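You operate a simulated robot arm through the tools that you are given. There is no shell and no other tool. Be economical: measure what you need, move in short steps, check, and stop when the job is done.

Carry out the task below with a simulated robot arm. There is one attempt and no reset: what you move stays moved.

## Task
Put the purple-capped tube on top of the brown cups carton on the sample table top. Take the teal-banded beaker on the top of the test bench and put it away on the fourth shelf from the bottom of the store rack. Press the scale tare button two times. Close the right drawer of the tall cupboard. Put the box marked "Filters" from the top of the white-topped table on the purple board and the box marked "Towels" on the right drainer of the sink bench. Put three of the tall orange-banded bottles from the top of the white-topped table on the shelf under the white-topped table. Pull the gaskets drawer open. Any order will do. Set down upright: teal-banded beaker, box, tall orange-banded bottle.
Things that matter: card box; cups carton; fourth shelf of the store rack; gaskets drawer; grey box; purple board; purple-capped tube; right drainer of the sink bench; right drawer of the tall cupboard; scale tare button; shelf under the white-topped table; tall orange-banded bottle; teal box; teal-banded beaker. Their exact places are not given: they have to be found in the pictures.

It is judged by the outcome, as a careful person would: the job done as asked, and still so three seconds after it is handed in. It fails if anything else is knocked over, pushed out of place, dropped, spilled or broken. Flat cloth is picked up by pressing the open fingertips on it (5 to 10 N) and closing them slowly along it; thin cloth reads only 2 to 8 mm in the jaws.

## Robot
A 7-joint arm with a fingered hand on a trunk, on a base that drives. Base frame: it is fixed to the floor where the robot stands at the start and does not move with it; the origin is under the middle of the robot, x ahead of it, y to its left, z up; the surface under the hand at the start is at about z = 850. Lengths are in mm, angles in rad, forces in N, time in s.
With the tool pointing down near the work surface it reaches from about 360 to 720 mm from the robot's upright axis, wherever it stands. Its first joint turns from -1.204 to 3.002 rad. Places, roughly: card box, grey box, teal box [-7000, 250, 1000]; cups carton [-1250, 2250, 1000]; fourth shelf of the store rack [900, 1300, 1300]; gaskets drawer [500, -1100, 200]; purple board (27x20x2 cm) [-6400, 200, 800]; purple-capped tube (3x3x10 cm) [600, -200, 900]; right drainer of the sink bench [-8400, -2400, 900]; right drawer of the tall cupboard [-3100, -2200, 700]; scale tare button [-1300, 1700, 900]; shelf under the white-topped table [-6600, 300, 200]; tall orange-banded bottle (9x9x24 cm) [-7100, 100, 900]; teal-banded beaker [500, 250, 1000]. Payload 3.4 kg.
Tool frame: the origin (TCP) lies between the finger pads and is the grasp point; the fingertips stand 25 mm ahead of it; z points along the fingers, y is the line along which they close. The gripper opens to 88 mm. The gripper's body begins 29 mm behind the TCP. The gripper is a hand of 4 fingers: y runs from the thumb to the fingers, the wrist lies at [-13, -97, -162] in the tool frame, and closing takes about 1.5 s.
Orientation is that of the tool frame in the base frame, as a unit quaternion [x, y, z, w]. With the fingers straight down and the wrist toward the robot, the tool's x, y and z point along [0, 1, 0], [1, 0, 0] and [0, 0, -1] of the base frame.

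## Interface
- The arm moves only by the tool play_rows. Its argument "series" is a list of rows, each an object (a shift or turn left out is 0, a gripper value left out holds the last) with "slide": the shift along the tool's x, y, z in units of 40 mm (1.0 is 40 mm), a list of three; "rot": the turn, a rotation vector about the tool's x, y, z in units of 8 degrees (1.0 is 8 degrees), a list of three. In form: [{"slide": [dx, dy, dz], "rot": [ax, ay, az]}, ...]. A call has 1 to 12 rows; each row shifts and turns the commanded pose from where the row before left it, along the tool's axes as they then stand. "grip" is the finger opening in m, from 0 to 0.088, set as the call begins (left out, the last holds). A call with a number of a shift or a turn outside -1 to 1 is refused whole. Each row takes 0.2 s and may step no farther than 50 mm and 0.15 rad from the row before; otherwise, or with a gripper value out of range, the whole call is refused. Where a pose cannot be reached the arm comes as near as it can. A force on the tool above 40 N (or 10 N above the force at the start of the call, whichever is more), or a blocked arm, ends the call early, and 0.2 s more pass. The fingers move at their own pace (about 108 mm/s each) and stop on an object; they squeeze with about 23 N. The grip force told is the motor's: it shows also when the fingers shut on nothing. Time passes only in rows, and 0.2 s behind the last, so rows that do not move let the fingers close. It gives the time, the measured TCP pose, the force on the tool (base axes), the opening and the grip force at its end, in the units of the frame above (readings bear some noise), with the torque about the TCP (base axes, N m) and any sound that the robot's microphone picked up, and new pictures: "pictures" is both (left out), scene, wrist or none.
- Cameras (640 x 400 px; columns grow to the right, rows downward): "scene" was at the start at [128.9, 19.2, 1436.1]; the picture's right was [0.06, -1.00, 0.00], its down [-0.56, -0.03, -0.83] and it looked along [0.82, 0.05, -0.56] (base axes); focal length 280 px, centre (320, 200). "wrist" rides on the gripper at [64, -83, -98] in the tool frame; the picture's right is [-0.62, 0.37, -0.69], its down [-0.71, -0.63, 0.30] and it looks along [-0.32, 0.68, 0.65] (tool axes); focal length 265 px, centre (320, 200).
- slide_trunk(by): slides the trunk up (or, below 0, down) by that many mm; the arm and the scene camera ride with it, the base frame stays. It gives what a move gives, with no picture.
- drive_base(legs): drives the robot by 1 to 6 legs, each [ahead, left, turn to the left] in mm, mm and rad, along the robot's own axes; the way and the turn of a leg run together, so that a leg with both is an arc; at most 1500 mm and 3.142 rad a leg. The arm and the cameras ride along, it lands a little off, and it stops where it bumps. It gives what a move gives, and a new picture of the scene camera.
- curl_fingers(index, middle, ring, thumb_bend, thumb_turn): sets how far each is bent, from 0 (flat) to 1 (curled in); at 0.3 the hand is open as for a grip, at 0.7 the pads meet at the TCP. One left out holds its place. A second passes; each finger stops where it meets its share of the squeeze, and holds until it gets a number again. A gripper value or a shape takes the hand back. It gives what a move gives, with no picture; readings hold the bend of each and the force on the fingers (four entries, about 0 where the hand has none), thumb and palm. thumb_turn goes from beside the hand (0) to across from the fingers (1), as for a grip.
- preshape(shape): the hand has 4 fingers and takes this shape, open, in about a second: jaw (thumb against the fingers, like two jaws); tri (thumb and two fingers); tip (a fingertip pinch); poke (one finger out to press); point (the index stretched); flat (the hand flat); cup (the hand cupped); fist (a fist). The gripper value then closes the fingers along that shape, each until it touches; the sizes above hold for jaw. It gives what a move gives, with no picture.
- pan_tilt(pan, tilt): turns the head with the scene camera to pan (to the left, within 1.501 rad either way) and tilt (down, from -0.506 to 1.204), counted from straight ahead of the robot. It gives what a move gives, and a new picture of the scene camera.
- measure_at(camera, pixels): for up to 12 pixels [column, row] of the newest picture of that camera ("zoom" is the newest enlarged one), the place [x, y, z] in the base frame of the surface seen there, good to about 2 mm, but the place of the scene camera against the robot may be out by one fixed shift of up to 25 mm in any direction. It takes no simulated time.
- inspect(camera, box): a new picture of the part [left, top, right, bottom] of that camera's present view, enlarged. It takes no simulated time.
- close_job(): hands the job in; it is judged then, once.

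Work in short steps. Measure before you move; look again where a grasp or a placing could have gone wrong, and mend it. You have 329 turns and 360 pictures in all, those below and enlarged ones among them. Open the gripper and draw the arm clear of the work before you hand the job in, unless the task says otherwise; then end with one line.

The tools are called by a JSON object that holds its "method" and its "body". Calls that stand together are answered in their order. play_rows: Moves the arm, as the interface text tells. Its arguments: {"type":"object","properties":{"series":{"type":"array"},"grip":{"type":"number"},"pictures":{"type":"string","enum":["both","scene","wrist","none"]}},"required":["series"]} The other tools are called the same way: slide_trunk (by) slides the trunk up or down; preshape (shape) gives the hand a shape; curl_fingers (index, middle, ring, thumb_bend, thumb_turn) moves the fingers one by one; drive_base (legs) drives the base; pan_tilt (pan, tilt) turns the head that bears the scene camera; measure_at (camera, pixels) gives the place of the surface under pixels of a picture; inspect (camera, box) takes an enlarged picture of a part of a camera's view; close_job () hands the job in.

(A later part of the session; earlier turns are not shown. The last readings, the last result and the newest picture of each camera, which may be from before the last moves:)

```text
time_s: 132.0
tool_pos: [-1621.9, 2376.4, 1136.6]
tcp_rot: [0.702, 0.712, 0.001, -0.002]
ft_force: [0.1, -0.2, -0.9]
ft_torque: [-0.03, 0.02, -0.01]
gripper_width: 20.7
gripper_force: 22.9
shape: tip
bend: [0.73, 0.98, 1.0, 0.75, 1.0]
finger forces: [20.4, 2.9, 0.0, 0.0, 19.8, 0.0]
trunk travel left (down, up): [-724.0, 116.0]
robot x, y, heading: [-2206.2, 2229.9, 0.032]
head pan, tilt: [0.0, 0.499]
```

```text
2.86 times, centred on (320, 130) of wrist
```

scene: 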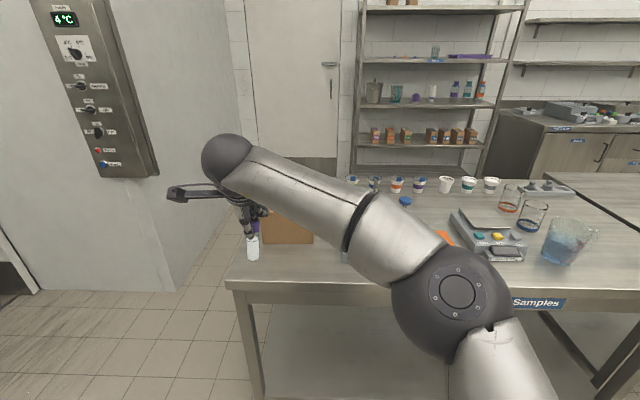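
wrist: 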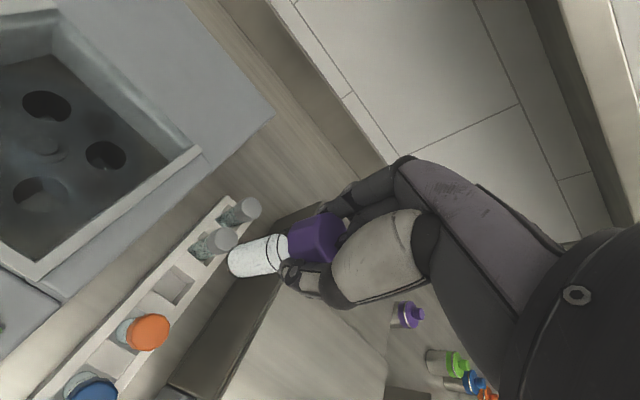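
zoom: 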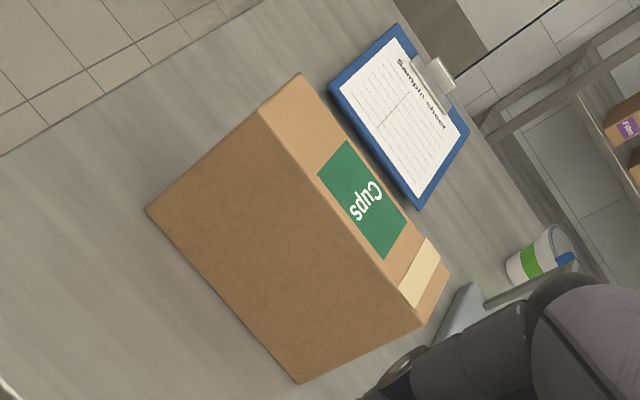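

{"method": "measure_at", "body": {"camera": "zoom", "pixels": [[262, 110], [302, 78], [415, 322], [447, 275], [350, 200], [300, 378], [150, 210], [315, 120], [285, 95]]}}

```text
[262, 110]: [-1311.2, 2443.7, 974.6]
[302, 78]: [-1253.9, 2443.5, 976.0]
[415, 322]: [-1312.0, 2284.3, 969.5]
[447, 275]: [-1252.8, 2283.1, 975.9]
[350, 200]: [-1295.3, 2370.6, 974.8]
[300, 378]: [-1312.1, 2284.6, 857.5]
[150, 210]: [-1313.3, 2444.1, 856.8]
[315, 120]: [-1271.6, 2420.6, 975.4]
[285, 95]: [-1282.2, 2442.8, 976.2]
```

Carton top: x -1312…-1254, y 2284…2443, z=975. Drive forward so the tube comes over its centre.

{"method": "drive_base", "body": {"legs": [[335, -5, -0.03]]}}

{"method": "inspect", "body": {"camera": "wrist", "box": [120, 120, 440, 340]}}

```text
time_s: 134.2
tool_pos: [-1281.7, 2351.9, 1136.5]
tcp_rot: [0.715, 0.7, 0.002, -0.002]
ft_force: [-0.8, -0.9, -1.4]
ft_torque: [0.0, -0.02, -0.01]
gripper_width: 20.6
gripper_force: 23.2
shape: tip
bend: [0.73, 0.98, 1.0, 0.75, 1.0]
finger forces: [20.5, 3.0, 0.0, 0.1, 19.7, 0.1]
trunk travel left (down, up): [-724.0, 116.0]
robot x, y, heading: [-1868.3, 2223.7, -0.005]
head pan, tilt: [0.0, 0.499]
```

scene: 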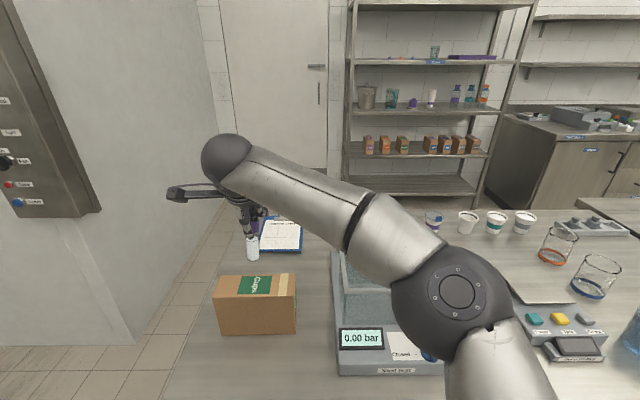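

```text
1.82 times, centred on (280, 230) of wrist
```

zoom: 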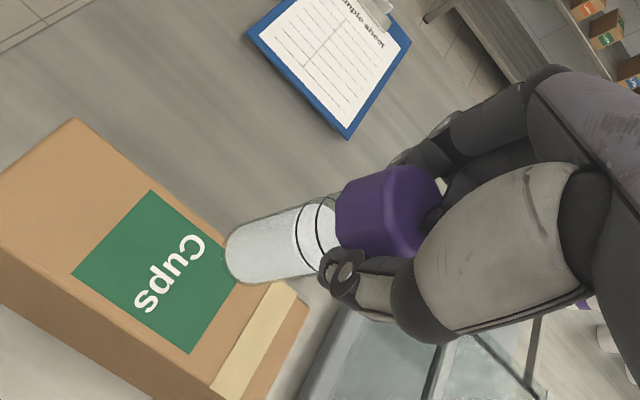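

{"method": "measure_at", "body": {"camera": "zoom", "pixels": [[75, 122], [308, 305], [5, 180], [225, 390], [228, 255], [240, 280], [245, 225], [150, 190], [175, 345]]}}

```text
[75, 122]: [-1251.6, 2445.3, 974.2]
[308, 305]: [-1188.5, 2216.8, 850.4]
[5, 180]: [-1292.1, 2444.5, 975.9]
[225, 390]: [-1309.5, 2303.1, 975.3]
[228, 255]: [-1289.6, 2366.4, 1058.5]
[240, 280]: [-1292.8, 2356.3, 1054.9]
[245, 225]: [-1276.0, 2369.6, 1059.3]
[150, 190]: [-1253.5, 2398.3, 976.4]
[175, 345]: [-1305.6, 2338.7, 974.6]
```

Tube axis ≈(-1281,2357), bottom z≈1055, directly over the carton. Lower 74 mm, then creep.

{"method": "play_rows", "body": {"series": [{"slide": [0.15, 0, 0.6]}, {"slide": [0, 0, 0.6]}, {"slide": [0, 0, 0.4]}, {"slide": [0, 0, 0.2]}], "pictures": "wrist"}}

```text
time_s: 135.2
tool_pos: [-1282.4, 2361.0, 1063.2]
tcp_rot: [0.715, 0.699, 0.001, -0.002]
ft_force: [1.2, -0.3, -0.3]
ft_torque: [-0.03, -0.01, 0.02]
gripper_width: 20.5
gripper_force: 22.9
shape: tip
bend: [0.73, 0.98, 1.0, 0.75, 1.0]
finger forces: [20.3, 2.9, 0.0, 0.0, 19.9, 0.0]
trunk travel left (down, up): [-724.0, 116.0]
robot x, y, heading: [-1869.4, 2227.2, -0.005]
head pan, tilt: [0.0, 0.499]
```

wrist: 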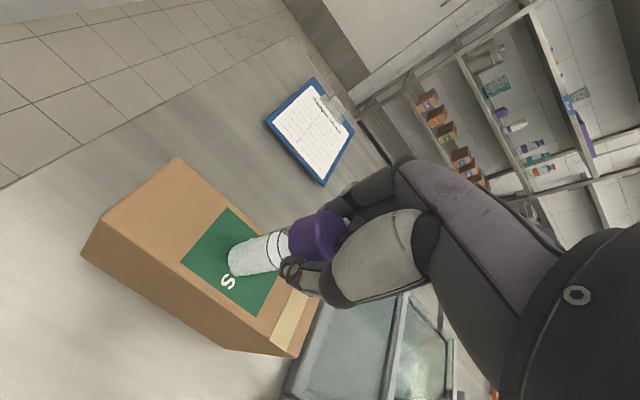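

{"method": "play_rows", "body": {"series": [{"slide": [0, 0, 0.05]}, {"slide": [0, 0, 0.05]}, {}], "pictures": "none"}}

{"method": "play_rows", "body": {"series": [{"slide": [0, 0, 0.05]}, {"slide": [0, 0, 0.03]}, {}], "pictures": "none"}}

```text
time_s: 136.0
tool_pos: [-1283.3, 2359.1, 1060.5]
tcp_rot: [0.714, 0.7, 0.003, -0.001]
ft_force: [1.3, -0.2, 4.9]
ft_torque: [0.02, -0.11, 0.01]
gripper_width: 20.9
gripper_force: 23.1
shape: tip
bend: [0.73, 0.98, 1.0, 0.75, 1.0]
finger forces: [20.6, 6.3, 0.0, 0.1, 20.1, 0.0]
trunk travel left (down, up): [-724.0, 116.0]
robot x, y, heading: [-1864.9, 2225.8, -0.011]
head pan, tilt: [0.0, 0.499]
```

```text
time_s: 136.8
tool_pos: [-1285.9, 2358.1, 1059.8]
tcp_rot: [0.715, 0.699, 0.005, 0.0]
ft_force: [0.4, 0.8, 22.0]
ft_torque: [-0.11, -0.29, 0.03]
gripper_width: 21.6
gripper_force: 23.0
shape: tip
bend: [0.73, 0.99, 1.0, 0.76, 1.0]
finger forces: [21.9, 12.9, 0.0, 0.1, 22.0, 0.0]
trunk travel left (down, up): [-724.0, 116.0]
robot x, y, heading: [-1869.7, 2230.6, -0.007]
head pan, tilt: [0.0, 0.499]
```

Contact (22 N). Ease up 2 mm, check the tube's uprightness, then open.

{"method": "play_rows", "body": {"series": [{"slide": [0, 0, -0.06]}, {}], "pictures": "wrist"}}

{"method": "inspect", "body": {"camera": "scene", "box": [180, 190, 330, 350]}}

```text
time_s: 137.4
tool_pos: [-1285.4, 2359.0, 1060.3]
tcp_rot: [0.714, 0.7, 0.002, -0.002]
ft_force: [0.1, 0.5, 10.6]
ft_torque: [-0.05, -0.07, 0.01]
gripper_width: 21.4
gripper_force: 22.5
shape: tip
bend: [0.73, 0.98, 1.0, 0.76, 1.0]
finger forces: [21.9, 3.2, 0.0, 0.0, 22.0, 0.0]
trunk travel left (down, up): [-724.0, 116.0]
robot x, y, heading: [-1865.9, 2228.3, -0.007]
head pan, tilt: [0.0, 0.499]
```

wrist: 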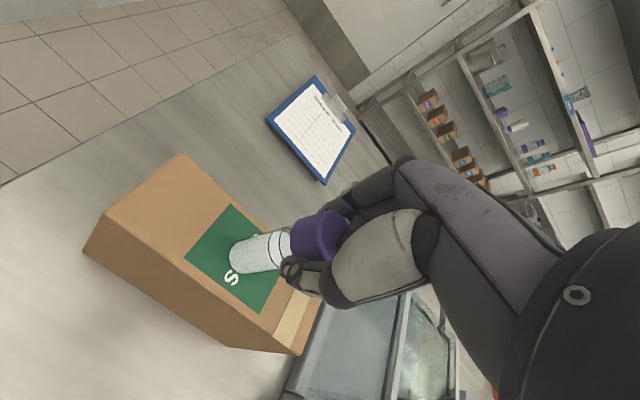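

```text
2.50 times, centred on (255, 270) of scene
```

zoom: 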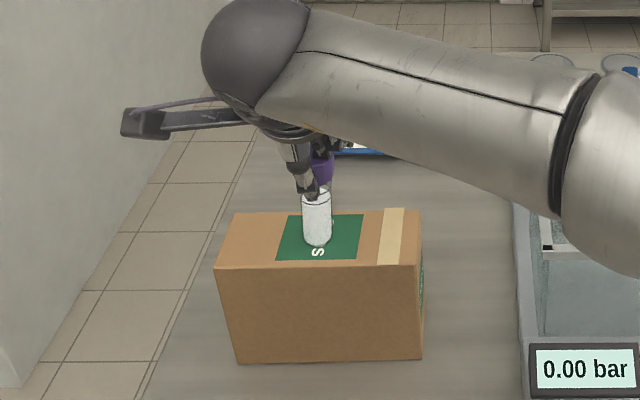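

Upright on the carton. Open gently to 44 mm, then raise straight up.

{"method": "play_rows", "body": {"series": [{"slide": [0, 0, -0.02]}, {}, {}, {}, {}], "grip": 0.044, "pictures": "none"}}

{"method": "play_rows", "body": {"series": [{"slide": [0, 0, -0.3]}, {"slide": [0, 0, -0.6]}, {"slide": [0, 0, -0.9]}, {"slide": [0, 0, -0.9]}, {"slide": [0, 0, -0.6]}], "pictures": "both"}}

```text
time_s: 138.6
tool_pos: [-1283.6, 2360.5, 1061.0]
tcp_rot: [0.715, 0.7, 0.001, -0.001]
ft_force: [-0.1, -0.9, 2.4]
ft_torque: [-0.01, -0.04, -0.05]
gripper_width: 43.5
gripper_force: 0.0
shape: tip
bend: [0.73, 0.98, 0.99, 0.7, 1.0]
finger forces: [0.0, 1.9, 0.1, 0.0, 0.0, 0.0]
trunk travel left (down, up): [-724.0, 116.0]
robot x, y, heading: [-1865.4, 2224.5, -0.007]
head pan, tilt: [0.0, 0.499]
```

```text
time_s: 139.8
tool_pos: [-1286.5, 2360.0, 1192.1]
tcp_rot: [0.714, 0.7, 0.001, -0.001]
ft_force: [0.6, 0.1, 0.4]
ft_torque: [-0.01, -0.02, -0.03]
gripper_width: 43.5
gripper_force: 0.1
shape: tip
bend: [0.73, 0.98, 0.99, 0.7, 1.0]
finger forces: [0.0, 0.0, 0.1, 0.1, 0.0, 0.0]
trunk travel left (down, up): [-724.0, 116.0]
robot x, y, heading: [-1867.0, 2229.5, -0.009]
head pan, tilt: [0.0, 0.499]
```

scene: 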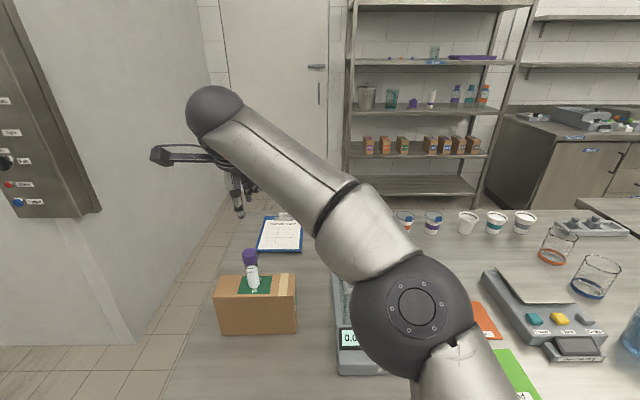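
wrist: 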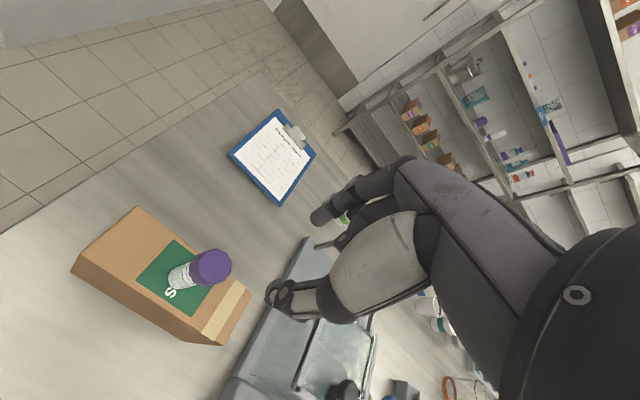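

The tube stands on the carton. Now the scale: read the button labels.

{"method": "inspect", "body": {"camera": "scene", "box": [470, 260, 640, 370]}}

{"method": "measure_at", "body": {"camera": "scene", "pixels": [[535, 317], [560, 319], [586, 319], [540, 332], [575, 343]]}}

```text
3.64 times, centred on (555, 315) of scene
```

zoom: 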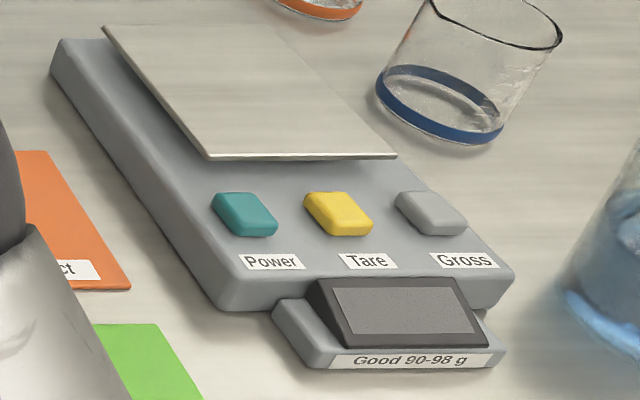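

```text
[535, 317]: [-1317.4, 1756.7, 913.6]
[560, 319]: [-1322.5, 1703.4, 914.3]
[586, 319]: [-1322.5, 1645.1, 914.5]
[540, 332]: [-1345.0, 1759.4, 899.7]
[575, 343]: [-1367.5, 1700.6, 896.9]
```

Tare is the yellow button at ≈(-1320,1690,900). Set the poke shape and drive right along the table so that it comes within reach.

{"method": "preshape", "body": {"shape": "poke"}}

{"method": "drive_base", "body": {"legs": [[0, -668, 0.008]]}}

{"method": "inspect", "body": {"camera": "wrist", "box": [0, 0, 640, 400]}}

```text
time_s: 140.7
tool_pos: [-1284.3, 2359.2, 1192.3]
tcp_rot: [0.715, 0.7, 0.002, -0.002]
ft_force: [-0.3, -0.4, 0.2]
ft_torque: [0.01, 0.02, -0.01]
gripper_width: 0.2
gripper_force: 0.0
shape: poke
bend: [0.7, 0.7, 0.99, 1.0, 1.0]
finger forces: [0.1, 0.0, 0.0, 0.1, 0.0, 0.1]
trunk travel left (down, up): [-724.0, 116.0]
robot x, y, heading: [-1875.0, 2226.4, -0.007]
head pan, tilt: [0.0, 0.499]
```

```text
time_s: 144.5
tool_pos: [-1289.7, 1679.5, 1193.2]
tcp_rot: [0.716, 0.698, 0.002, -0.002]
ft_force: [-0.9, -0.1, 0.0]
ft_torque: [0.0, 0.0, -0.06]
gripper_width: 0.0
gripper_force: 0.2
shape: poke
bend: [0.7, 0.7, 0.99, 1.0, 1.0]
finger forces: [0.1, 0.0, 0.1, 0.0, 0.1, 0.0]
trunk travel left (down, up): [-724.0, 116.0]
robot x, y, heading: [-1876.6, 1551.2, -0.012]
head pan, tilt: [0.0, 0.499]
```

scene: 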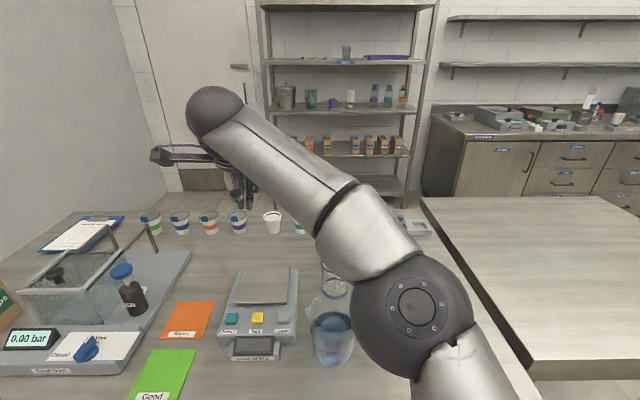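

```text
1.00 times, centred on (320, 200) of wrist (not enlarged: the box is as wide or as high as the picture)
```

zoom: 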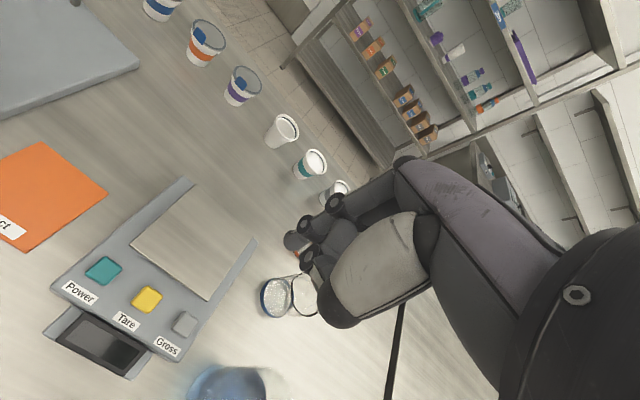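

{"method": "inspect", "body": {"camera": "wrist", "box": [240, 170, 400, 320]}}

{"method": "measure_at", "body": {"camera": "zoom", "pixels": [[210, 280], [240, 270], [290, 300], [270, 370], [320, 340], [380, 130], [260, 210]]}}

```text
2.67 times, centred on (320, 245) of wrist
```

zoom: 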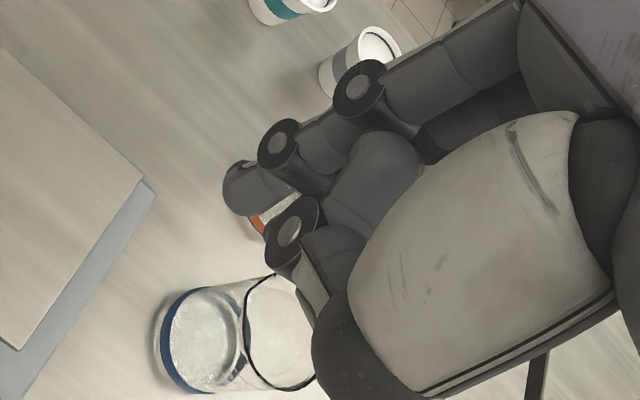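

```text
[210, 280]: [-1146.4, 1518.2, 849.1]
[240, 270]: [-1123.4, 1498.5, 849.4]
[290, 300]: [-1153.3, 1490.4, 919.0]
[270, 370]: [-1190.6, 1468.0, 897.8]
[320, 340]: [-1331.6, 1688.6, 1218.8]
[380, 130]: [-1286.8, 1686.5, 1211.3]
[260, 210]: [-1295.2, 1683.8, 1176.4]
```

{"method": "measure_at", "body": {"camera": "zoom", "pixels": [[230, 190], [240, 175], [250, 205], [265, 180], [285, 190]]}}

{"method": "inspect", "body": {"camera": "wrist", "box": [50, 230, 210, 370]}}

```text
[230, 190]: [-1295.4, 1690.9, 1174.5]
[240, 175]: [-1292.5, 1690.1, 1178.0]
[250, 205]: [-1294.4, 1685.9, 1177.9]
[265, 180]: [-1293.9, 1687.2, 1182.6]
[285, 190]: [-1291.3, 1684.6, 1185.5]
```

```text
2.86 times, centred on (130, 300) of wrist
```

zoom: 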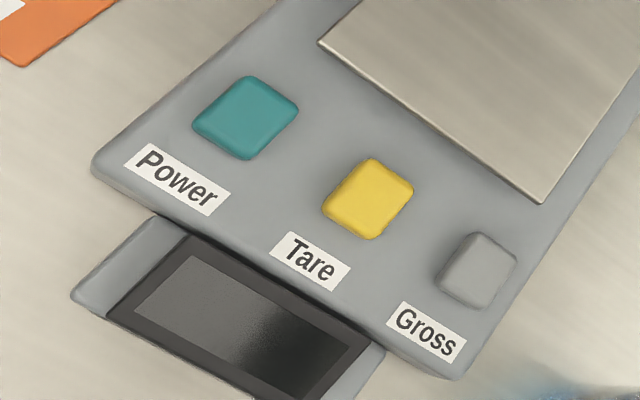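

{"method": "measure_at", "body": {"camera": "zoom", "pixels": [[368, 200], [345, 200], [392, 195], [245, 115], [478, 268], [440, 110], [370, 250]]}}

```text
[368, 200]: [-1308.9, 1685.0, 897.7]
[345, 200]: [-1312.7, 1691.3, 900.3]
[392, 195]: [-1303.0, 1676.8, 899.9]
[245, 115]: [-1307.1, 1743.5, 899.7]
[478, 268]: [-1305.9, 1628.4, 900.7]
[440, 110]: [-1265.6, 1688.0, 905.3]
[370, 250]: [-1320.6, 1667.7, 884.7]
```

Button centre (-1308,1685), top 899. Move the fingertip above it at z≈912.

{"method": "play_rows", "body": {"series": [{"slide": [0.08, -0.48, 1]}, {"slide": [0, 0, 1]}, {"slide": [0, 0, 1]}, {"slide": [0, 0, 1]}, {"slide": [0, 0, 1]}, {"slide": [0, 0, 1]}, {"slide": [0, 0, 0.2]}], "pictures": "wrist"}}

{"method": "inspect", "body": {"camera": "wrist", "box": [180, 170, 380, 330]}}

```text
time_s: 146.1
tool_pos: [-1311.3, 1685.8, 944.7]
tcp_rot: [0.716, 0.698, 0.002, -0.002]
ft_force: [0.7, 0.5, -0.8]
ft_torque: [0.01, 0.0, 0.04]
gripper_width: 0.0
gripper_force: 0.1
shape: poke
bend: [0.7, 0.7, 0.99, 1.0, 1.0]
finger forces: [0.0, 0.1, 0.0, 0.1, 0.0, 0.0]
trunk travel left (down, up): [-724.0, 116.0]
robot x, y, heading: [-1877.1, 1554.4, -0.008]
head pan, tilt: [0.0, 0.499]
```

wrist: 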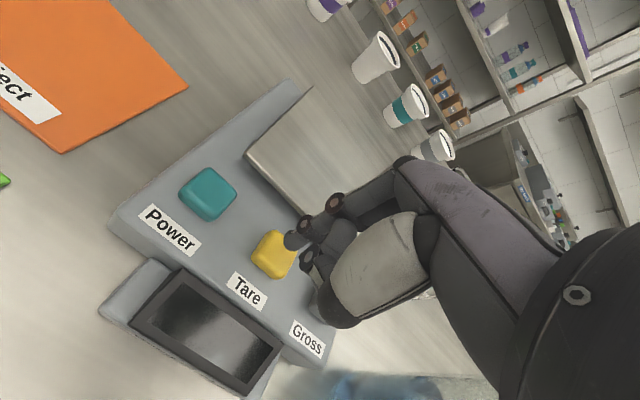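

```text
2.50 times, centred on (280, 250) of wrist
```

zoom: 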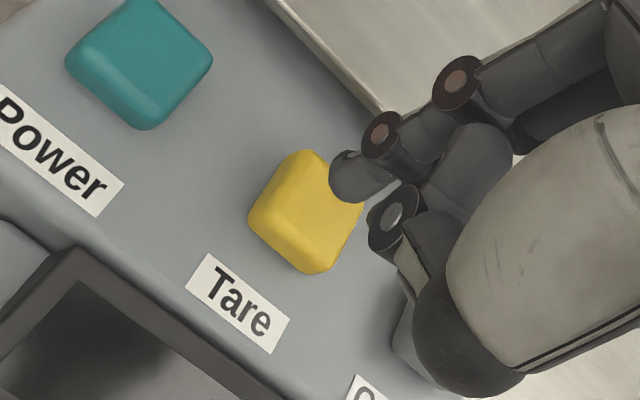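

Fingertip is right over the tare button. Press down slowly.

{"method": "play_rows", "body": {"series": [{"slide": [0, 0, 0.4]}, {"slide": [0, 0, 0.08]}, {"slide": [0, 0, 0.05]}, {}], "pictures": "none"}}

```text
time_s: 147.1
tool_pos: [-1311.1, 1684.6, 922.7]
tcp_rot: [0.717, 0.698, 0.002, -0.001]
ft_force: [0.4, -0.4, 1.5]
ft_torque: [-0.02, 0.0, 0.01]
gripper_width: 0.0
gripper_force: 0.0
shape: poke
bend: [0.7, 0.7, 0.99, 1.0, 1.0]
finger forces: [0.1, 1.4, 0.0, 0.1, 0.0, 0.0]
trunk travel left (down, up): [-724.0, 116.0]
robot x, y, heading: [-1876.9, 1552.6, -0.01]
head pan, tilt: [0.0, 0.499]
```

{"method": "play_rows", "body": {"series": [{"slide": [0, 0, 0.05]}, {"slide": [0, 0, 0.05]}, {}], "pictures": "wrist"}}

```text
time_s: 147.9
tool_pos: [-1310.7, 1684.1, 919.3]
tcp_rot: [0.717, 0.698, 0.001, -0.001]
ft_force: [0.4, 1.3, 5.0]
ft_torque: [-0.01, 0.01, 0.01]
gripper_width: 0.1
gripper_force: 0.2
shape: poke
bend: [0.7, 0.7, 0.99, 1.0, 1.0]
finger forces: [0.1, 4.9, 0.0, 0.0, 0.0, 0.0]
trunk travel left (down, up): [-724.0, 116.0]
robot x, y, heading: [-1877.5, 1548.5, -0.015]
head pan, tilt: [0.0, 0.499]
heard: click
```

wrist: 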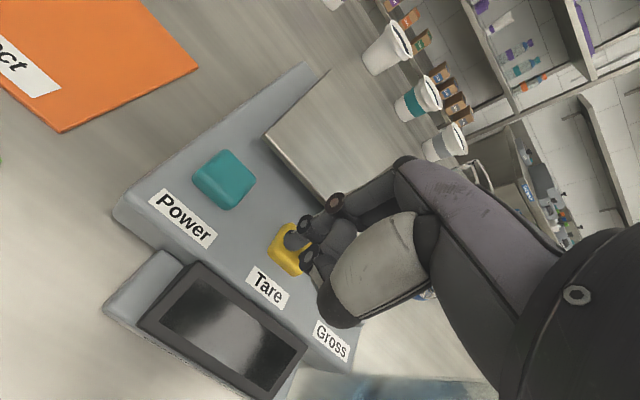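

A click was heard on the tare button. Release fully, then press a second time.

{"method": "play_rows", "body": {"series": [{"slide": [0, 0, -0.2]}, {"slide": [0, 0, -0.2]}, {}, {}], "pictures": "none"}}

{"method": "play_rows", "body": {"series": [{"slide": [0, 0, 0.2]}, {"slide": [0, 0, 0.1]}, {"slide": [0, 0, 0.05]}, {"slide": [0, 0, 0.05]}, {}], "pictures": "none"}}

```text
time_s: 148.9
tool_pos: [-1311.6, 1684.8, 936.2]
tcp_rot: [0.716, 0.698, 0.002, -0.002]
ft_force: [0.3, -0.8, 0.2]
ft_torque: [0.0, -0.03, 0.01]
gripper_width: 0.0
gripper_force: 0.1
shape: poke
bend: [0.7, 0.7, 0.99, 1.0, 1.0]
finger forces: [0.0, 0.1, 0.0, 0.1, 0.1, 0.1]
trunk travel left (down, up): [-724.0, 116.0]
robot x, y, heading: [-1876.6, 1550.3, -0.014]
head pan, tilt: [0.0, 0.499]
```

```text
time_s: 150.1
tool_pos: [-1309.7, 1686.1, 920.5]
tcp_rot: [0.717, 0.697, 0.002, -0.001]
ft_force: [0.1, 0.3, 3.2]
ft_torque: [0.01, 0.0, 0.0]
gripper_width: 0.2
gripper_force: 0.1
shape: poke
bend: [0.7, 0.7, 0.99, 1.0, 1.0]
finger forces: [0.0, 3.5, 0.0, 0.0, 0.0, 0.0]
trunk travel left (down, up): [-724.0, 116.0]
robot x, y, heading: [-1876.3, 1549.1, -0.015]
head pan, tilt: [0.0, 0.499]
heard: click
```

Second click heard. Raise the hand clear and drive south to look at the tall cupboard.

{"method": "play_rows", "body": {"series": [{"slide": [0, 0, -0.3]}, {"slide": [0, 0, -1]}, {"slide": [0, 0, -1]}, {"slide": [0, 0, -1]}, {"slide": [0, 0, -1]}, {"slide": [0, 0, -1]}, {"slide": [0, 0, -1]}], "pictures": "none"}}

{"method": "drive_base", "body": {"legs": [[-150, 0, 0.015], [0, -1400, 0], [0, -1200, 0], [0, 0, -2.2]]}}

{"method": "pan_tilt", "body": {"pan": 0.0, "tilt": 0.45}}

```text
time_s: 151.7
tool_pos: [-1310.6, 1684.4, 1175.0]
tcp_rot: [0.716, 0.699, 0.001, -0.002]
ft_force: [-0.6, -0.5, 0.3]
ft_torque: [0.01, 0.01, -0.01]
gripper_width: 0.2
gripper_force: 0.0
shape: poke
bend: [0.7, 0.7, 0.99, 1.0, 1.0]
finger forces: [0.1, 0.0, 0.1, 0.0, 0.0, 0.1]
trunk travel left (down, up): [-724.0, 116.0]
robot x, y, heading: [-1873.0, 1547.6, -0.01]
head pan, tilt: [0.0, 0.499]
```

```text
time_s: 170.4
tool_pos: [-2280.7, -1550.4, 1173.2]
tcp_rot: [0.945, -0.327, 0.002, 0.0]
ft_force: [-0.2, 0.1, -0.2]
ft_torque: [0.01, -0.02, -0.01]
gripper_width: 0.2
gripper_force: 0.1
shape: poke
bend: [0.7, 0.7, 0.99, 1.0, 1.0]
finger forces: [0.0, 0.1, 0.0, 0.0, 0.0, 0.0]
trunk travel left (down, up): [-724.0, 116.0]
robot x, y, heading: [-2048.6, -1015.9, -2.223]
head pan, tilt: [0.0, 0.499]
```

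scene: 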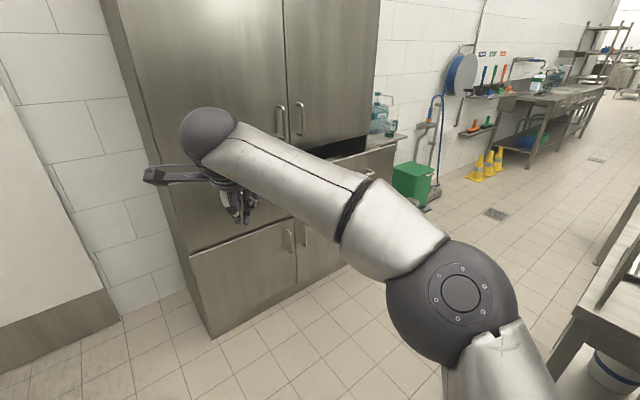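

```text
time_s: 171.1
tool_pos: [-2280.7, -1550.5, 1172.2]
tcp_rot: [0.945, -0.328, 0.002, 0.001]
ft_force: [0.1, 0.1, 0.0]
ft_torque: [0.0, 0.01, 0.0]
gripper_width: 0.0
gripper_force: 0.0
shape: poke
bend: [0.7, 0.7, 0.99, 1.0, 1.0]
finger forces: [0.1, 0.1, 0.0, 0.0, 0.0, 0.0]
trunk travel left (down, up): [-724.0, 116.0]
robot x, y, heading: [-2046.8, -1017.6, -2.226]
head pan, tilt: [0.0, 0.45]
```

scene: 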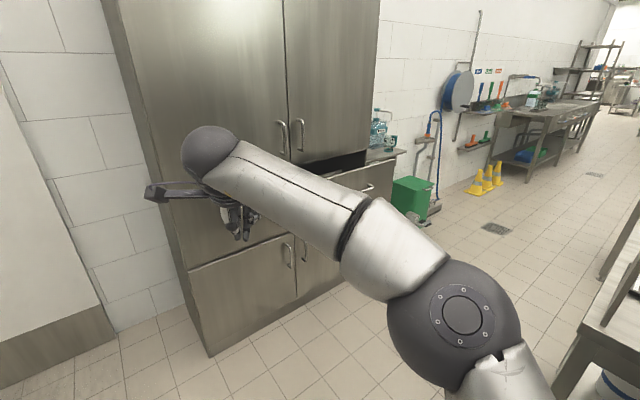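

The open right drawer is seen at (370,185). Measure the cupboard's front and drawer front.

{"method": "measure_at", "body": {"camera": "scene", "pixels": [[210, 340], [300, 280], [340, 255], [380, 175], [390, 170], [368, 188], [385, 200], [402, 157], [350, 80], [180, 60], [365, 160], [380, 150]]}}

{"method": "inspect", "body": {"camera": "scene", "box": [280, 100, 440, 260]}}

```text
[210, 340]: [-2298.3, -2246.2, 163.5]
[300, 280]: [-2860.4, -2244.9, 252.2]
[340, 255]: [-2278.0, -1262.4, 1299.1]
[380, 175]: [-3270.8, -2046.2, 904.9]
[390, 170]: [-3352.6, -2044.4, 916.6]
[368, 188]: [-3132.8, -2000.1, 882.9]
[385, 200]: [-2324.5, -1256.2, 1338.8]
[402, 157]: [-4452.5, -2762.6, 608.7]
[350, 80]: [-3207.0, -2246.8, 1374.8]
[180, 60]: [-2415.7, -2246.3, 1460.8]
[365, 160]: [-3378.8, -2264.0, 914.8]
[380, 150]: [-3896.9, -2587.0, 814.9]
```

```text
2.50 times, centred on (360, 180) of scene
```

zoom: 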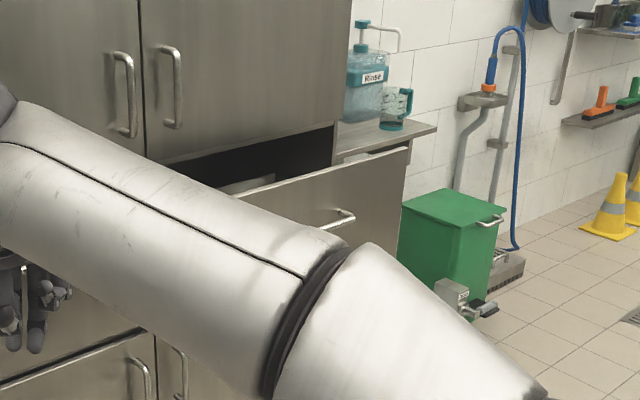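

Cupboard front is the plane y≈-2246; the drawer is open ~200 mm with its handle at (-3133,-2000,~870). I'll push it shut with a fist: drive to face it.

{"method": "preshape", "body": {"shape": "fist"}}

{"method": "drive_base", "body": {"legs": [[0, 0, 0.655], [250, 0, 0], [0, -1216, 0]]}}

{"method": "pan_tilt", "body": {"pan": -0.1, "tilt": 0.75}}

```text
time_s: 172.0
tool_pos: [-2281.5, -1550.2, 1173.4]
tcp_rot: [0.945, -0.328, 0.003, 0.001]
ft_force: [-0.5, 1.0, -0.8]
ft_torque: [0.04, -0.02, 0.0]
gripper_width: 0.1
gripper_force: 0.1
shape: fist
bend: [1.0, 1.0, 1.0, 0.86, 0.85]
finger forces: [0.0, 0.0, 0.0, 0.1, 0.1, 0.0]
trunk travel left (down, up): [-724.0, 116.0]
robot x, y, heading: [-2046.4, -1016.4, -2.229]
head pan, tilt: [0.0, 0.45]
```

```text
time_s: 179.3
tool_pos: [-2752.3, -1857.6, 1171.9]
tcp_rot: [0.995, -0.097, 0.004, 0.001]
ft_force: [-0.1, -0.5, 0.5]
ft_torque: [-0.01, 0.0, -0.02]
gripper_width: 0.3
gripper_force: 0.1
shape: fist
bend: [1.0, 1.0, 1.0, 0.86, 0.85]
finger forces: [0.0, 0.0, 0.0, 0.0, 0.1, 0.1]
trunk travel left (down, up): [-724.0, 116.0]
robot x, y, heading: [-2779.9, -1277.8, -1.761]
head pan, tilt: [0.0, 0.45]
stopped in leg 3: the robot was blocked; the commanded pose is now the measured one
```

scene: 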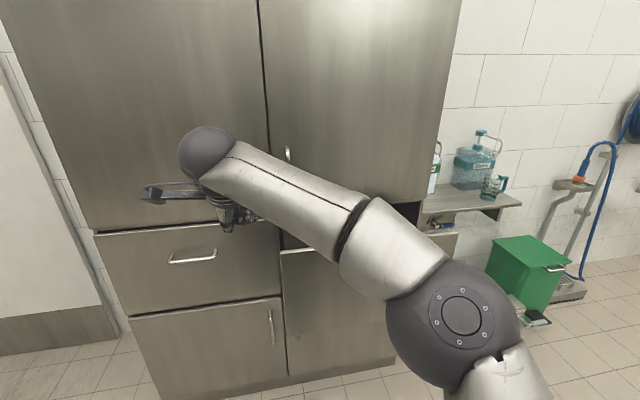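

```text
time_s: 180.1
tool_pos: [-2748.4, -1856.6, 1173.4]
tcp_rot: [0.995, -0.097, 0.003, 0.001]
ft_force: [-0.4, -0.2, -0.4]
ft_torque: [-0.01, -0.02, 0.0]
gripper_width: 0.0
gripper_force: 0.1
shape: fist
bend: [1.0, 1.0, 1.0, 0.86, 0.85]
finger forces: [0.0, 0.1, 0.0, 0.0, 0.1, 0.0]
trunk travel left (down, up): [-724.0, 116.0]
robot x, y, heading: [-2780.4, -1276.2, -1.763]
head pan, tilt: [-0.099, 0.75]
```

scene: 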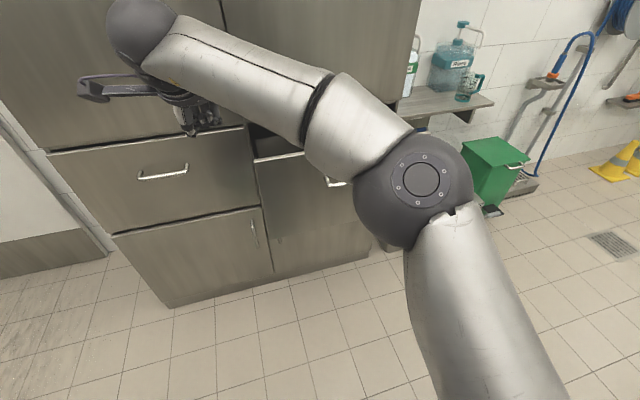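

The drive was blocked. I look to the robot's right to see by what.

{"method": "pan_tilt", "body": {"pan": -1.5, "tilt": 0.9}}

```text
time_s: 181.6
tool_pos: [-2748.7, -1856.7, 1173.0]
tcp_rot: [0.995, -0.098, 0.002, 0.001]
ft_force: [0.2, -0.2, -0.1]
ft_torque: [0.01, -0.01, -0.05]
gripper_width: 0.0
gripper_force: 0.2
shape: fist
bend: [1.0, 1.0, 1.0, 0.86, 0.85]
finger forces: [0.0, 0.1, 0.0, 0.1, 0.0, 0.0]
trunk travel left (down, up): [-724.0, 116.0]
robot x, y, heading: [-2779.8, -1277.5, -1.766]
head pan, tilt: [-1.499, 0.901]
```

scene: 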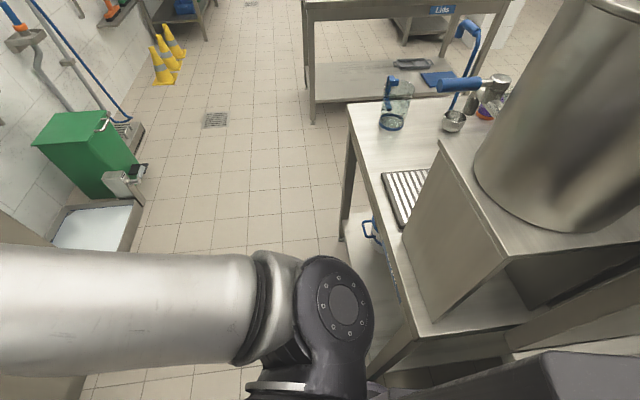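

A bench with a sink stands to the right/behind. Measure its southern edge.

{"method": "measure_at", "body": {"camera": "scene", "pixels": [[345, 105], [395, 270], [412, 340], [440, 310], [405, 230], [340, 240], [312, 120], [440, 140], [500, 255], [365, 170], [560, 370]]}}

{"method": "inspect", "body": {"camera": "scene", "box": [320, 20, 640, 400]}}

```text
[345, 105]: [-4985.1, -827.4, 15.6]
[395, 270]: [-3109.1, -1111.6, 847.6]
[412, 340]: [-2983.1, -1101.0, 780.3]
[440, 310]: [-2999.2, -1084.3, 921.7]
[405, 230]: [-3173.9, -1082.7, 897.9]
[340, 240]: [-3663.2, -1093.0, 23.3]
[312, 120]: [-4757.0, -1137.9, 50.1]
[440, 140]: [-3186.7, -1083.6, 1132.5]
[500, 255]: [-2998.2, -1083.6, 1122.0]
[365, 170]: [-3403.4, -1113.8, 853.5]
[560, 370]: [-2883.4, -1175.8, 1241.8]
```

```text
1.05 times, centred on (480, 210) of scene (not enlarged: the box is as wide or as high as the picture)
```

zoom: 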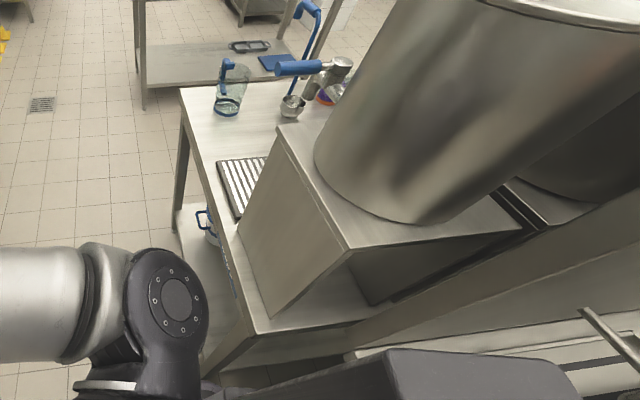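

The table's south edge is y≈-1105; the robot radius is ~270. I pass further south (y≈-1440).

{"method": "drive_base", "body": {"legs": [[155, 40, 0.19], [0, -540, 0]]}}

{"method": "pan_tilt", "body": {"pan": -0.1, "tilt": 0.75}}

```text
time_s: 185.8
tool_pos: [-3166.2, -1998.5, 1173.3]
tcp_rot: [1.0, -0.005, 0.003, 0.0]
ft_force: [0.4, 0.7, 0.1]
ft_torque: [0.01, 0.01, -0.04]
gripper_width: 0.1
gripper_force: 0.1
shape: fist
bend: [1.0, 1.0, 1.0, 0.86, 0.85]
finger forces: [0.0, 0.1, 0.1, 0.1, 0.1, 0.0]
trunk travel left (down, up): [-724.0, 116.0]
robot x, y, heading: [-3305.3, -1435.7, -1.577]
head pan, tilt: [-1.499, 0.901]
```

scene: 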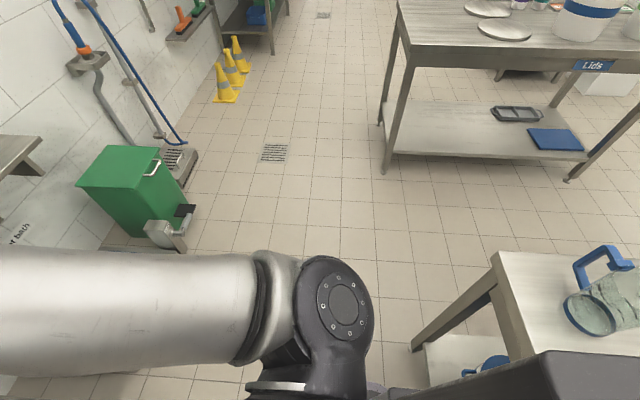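

```text
time_s: 187.3
tool_pos: [-3166.6, -1999.9, 1173.0]
tcp_rot: [1.0, -0.004, 0.002, 0.001]
ft_force: [0.1, 0.1, 0.9]
ft_torque: [0.03, -0.04, 0.0]
gripper_width: 0.0
gripper_force: 0.1
shape: fist
bend: [1.0, 1.0, 1.0, 0.86, 0.85]
finger forces: [0.0, 0.0, 0.0, 0.1, 0.1, 0.1]
trunk travel left (down, up): [-724.0, 116.0]
robot x, y, heading: [-3308.8, -1437.7, -1.579]
head pan, tilt: [-0.099, 0.75]
```

scene: 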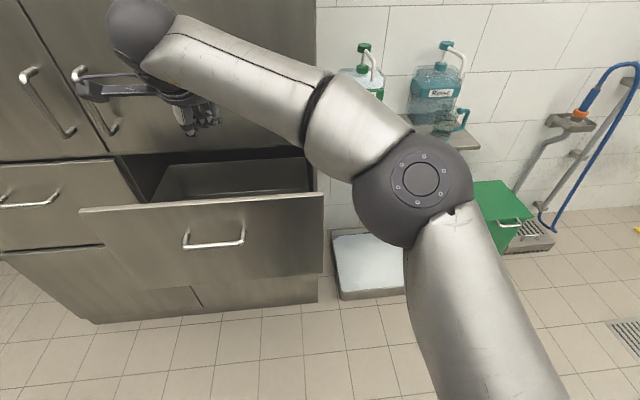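

Measure the drawer front, its handle and inside.

{"method": "measure_at", "body": {"camera": "scene", "pixels": [[213, 242], [186, 238], [242, 235], [85, 208], [322, 195], [322, 270], [200, 215], [200, 285], [250, 175], [110, 160], [140, 270], [100, 205]]}}

```text
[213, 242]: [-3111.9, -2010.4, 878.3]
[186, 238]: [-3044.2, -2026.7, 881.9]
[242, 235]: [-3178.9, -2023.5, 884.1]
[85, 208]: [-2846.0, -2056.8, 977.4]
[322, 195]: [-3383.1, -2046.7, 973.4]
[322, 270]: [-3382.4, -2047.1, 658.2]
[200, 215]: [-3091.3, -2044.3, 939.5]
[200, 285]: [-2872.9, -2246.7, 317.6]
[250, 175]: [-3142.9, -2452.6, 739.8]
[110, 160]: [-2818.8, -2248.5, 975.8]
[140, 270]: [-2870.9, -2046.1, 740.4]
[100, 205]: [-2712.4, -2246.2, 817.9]
```

Handle centre ≈ (-3128,-2014,864). Retract the hand 125 mm, then lower the fist in front of the handle.

{"method": "play_rows", "body": {"series": [{"slide": [0.4, -0.8, 0]}, {"slide": [0.4, -0.8, 0]}, {"slide": [0.1, -0.8, 0]}, {"slide": [0, -0.8, 0]}], "pictures": "none"}}

{"method": "slide_trunk", "body": {"by": -345}}

{"method": "inspect", "body": {"camera": "wrist", "box": [0, 0, 640, 400]}}

{"method": "inspect", "body": {"camera": "scene", "box": [0, 0, 640, 400]}}

```text
time_s: 188.3
tool_pos: [-3128.7, -1868.8, 1173.2]
tcp_rot: [1.0, -0.004, 0.003, 0.001]
ft_force: [0.1, 0.5, 0.2]
ft_torque: [-0.01, -0.01, 0.02]
gripper_width: 0.0
gripper_force: 0.0
shape: fist
bend: [1.0, 1.0, 1.0, 0.86, 0.85]
finger forces: [0.0, 0.1, 0.1, 0.1, 0.1, 0.1]
trunk travel left (down, up): [-724.0, 116.0]
robot x, y, heading: [-3306.7, -1440.5, -1.574]
head pan, tilt: [-0.099, 0.75]
```

```text
time_s: 191.7
tool_pos: [-3128.4, -1871.2, 828.4]
tcp_rot: [1.0, -0.004, 0.001, 0.001]
ft_force: [0.2, -0.8, 0.8]
ft_torque: [0.0, 0.03, -0.01]
gripper_width: 0.2
gripper_force: 0.0
shape: fist
bend: [1.0, 1.0, 1.0, 0.86, 0.85]
finger forces: [0.0, 0.0, 0.0, 0.0, 0.1, 0.1]
trunk travel left (down, up): [-379.0, 461.0]
robot x, y, heading: [-3304.5, -1437.1, -1.573]
head pan, tilt: [-0.099, 0.75]
```

```text
1.00 times, centred on (320, 200) of wrist (not enlarged: the box is as wide or as high as the picture)
```

zoom: 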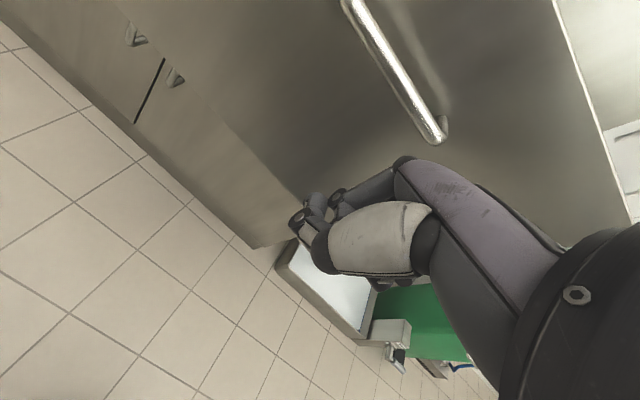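

```text
1.00 times, centred on (320, 200) of scene (not enlarged: the box is as wide or as high as the picture)
```

zoom: 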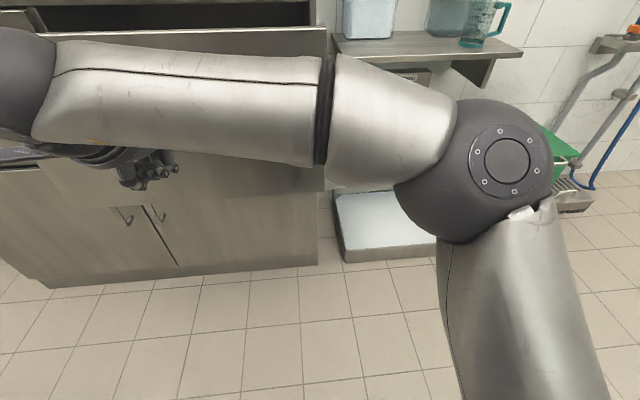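

Push forward with the arm in steps (tool +y is toward the cupboard).

{"method": "play_rows", "body": {"series": [{"slide": [0, 0.6, 0]}, {"slide": [0, 0.6, 0]}, {"slide": [0, 0.6, 0]}, {"slide": [0, 0.6, 0]}, {"slide": [0, 0.5, 0]}, {"slide": [0, 0.5, 0]}, {"slide": [0, 0.5, 0]}, {"slide": [0, 0.5, 0]}], "pictures": "scene"}}

```text
time_s: 193.5
tool_pos: [-3138.1, -2023.9, 827.4]
tcp_rot: [1.0, -0.007, 0.005, 0.002]
ft_force: [-0.9, 0.9, 0.3]
ft_torque: [-0.13, 0.01, -0.01]
gripper_width: 0.0
gripper_force: 0.0
shape: fist
bend: [1.0, 1.0, 1.0, 0.86, 0.85]
finger forces: [0.1, 1.6, 0.1, 0.0, 0.1, 0.1]
out of reach, approached as far as the arm can: row 7, 8
trunk travel left (down, up): [-379.0, 461.0]
robot x, y, heading: [-3305.6, -1438.2, -1.569]
head pan, tilt: [-0.099, 0.75]
```

scene: 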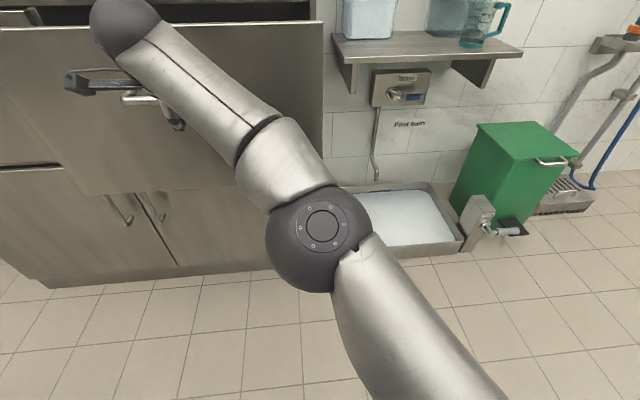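

Light contact; arm at its reach. Now push by driving the base ahead.

{"method": "drive_base", "body": {"legs": [[100, 0, 0]]}}

```text
time_s: 194.7
tool_pos: [-3138.9, -2124.4, 825.9]
tcp_rot: [1.0, -0.008, 0.005, 0.001]
ft_force: [-0.1, -0.4, 0.1]
ft_torque: [0.01, 0.01, -0.01]
gripper_width: 0.0
gripper_force: 0.0
shape: fist
bend: [1.0, 1.0, 1.0, 0.86, 0.85]
finger forces: [0.1, 0.1, 0.0, 0.0, 0.0, 0.0]
trunk travel left (down, up): [-379.0, 461.0]
robot x, y, heading: [-3303.0, -1537.3, -1.574]
head pan, tilt: [-0.099, 0.75]
```

scene: 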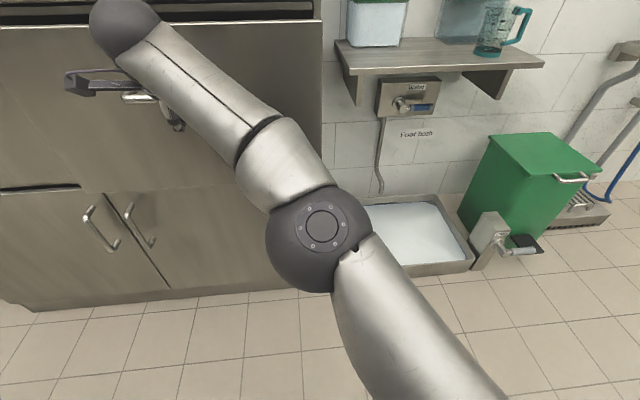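

{"method": "measure_at", "body": {"camera": "scene", "pixels": [[200, 40], [310, 60], [180, 230], [230, 100]]}}

{"method": "drive_base", "body": {"legs": [[85, 0, 0]]}}

```text
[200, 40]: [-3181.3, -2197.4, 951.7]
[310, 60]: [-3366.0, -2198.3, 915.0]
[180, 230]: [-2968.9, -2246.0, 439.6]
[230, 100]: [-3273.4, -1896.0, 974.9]
```

```text
time_s: 195.7
tool_pos: [-3139.4, -2180.2, 828.3]
tcp_rot: [1.0, -0.008, 0.004, -0.002]
ft_force: [0.7, 12.3, 3.4]
ft_torque: [-0.47, 0.05, -0.1]
gripper_width: 0.0
gripper_force: 0.1
shape: fist
bend: [1.0, 1.0, 1.0, 0.86, 0.85]
finger forces: [0.1, 12.0, 0.1, 0.1, 0.1, 0.0]
trunk travel left (down, up): [-379.0, 461.0]
robot x, y, heading: [-3308.1, -1597.8, -1.575]
head pan, tilt: [-0.099, 0.75]
stopped in leg 1: the force on the tool passed its limit at 74 N (the readings are from after the stop); the commanded pose is now the measured one
```

scene: 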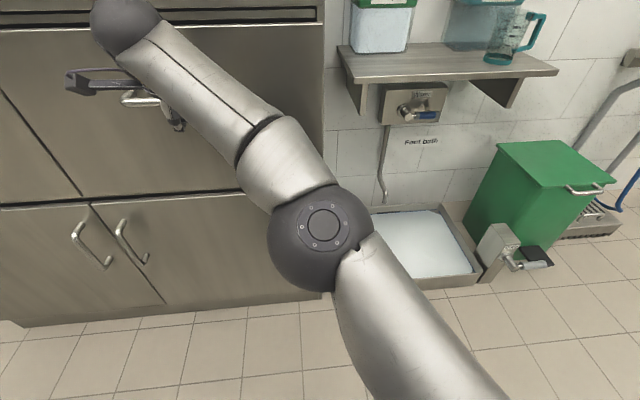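

Stopped with firm contact — likely fully shut. Measure the front against the cupboard plane.

{"method": "measure_at", "body": {"camera": "scene", "pixels": [[200, 50], [310, 70], [100, 150], [180, 230], [250, 180], [40, 120], [15, 160], [250, 15]]}}

{"method": "inspect", "body": {"camera": "scene", "box": [0, 0, 340, 260]}}

```text
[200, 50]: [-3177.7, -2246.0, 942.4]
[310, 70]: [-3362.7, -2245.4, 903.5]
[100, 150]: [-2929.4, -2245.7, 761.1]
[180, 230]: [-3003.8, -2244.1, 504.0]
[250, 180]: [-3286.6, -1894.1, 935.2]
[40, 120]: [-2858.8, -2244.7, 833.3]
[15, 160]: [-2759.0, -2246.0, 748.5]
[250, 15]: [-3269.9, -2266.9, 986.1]
```

```text
1.54 times, centred on (170, 130) of scene
```

zoom: 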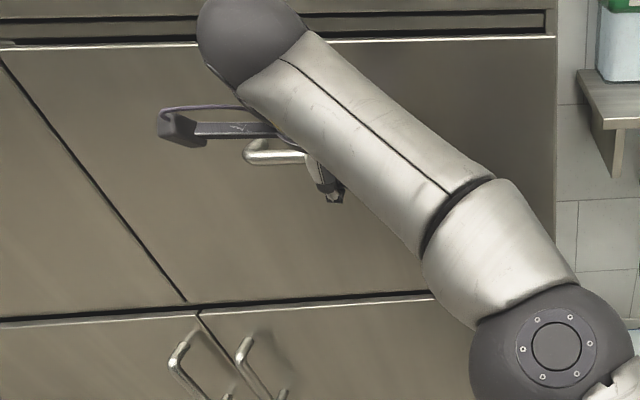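

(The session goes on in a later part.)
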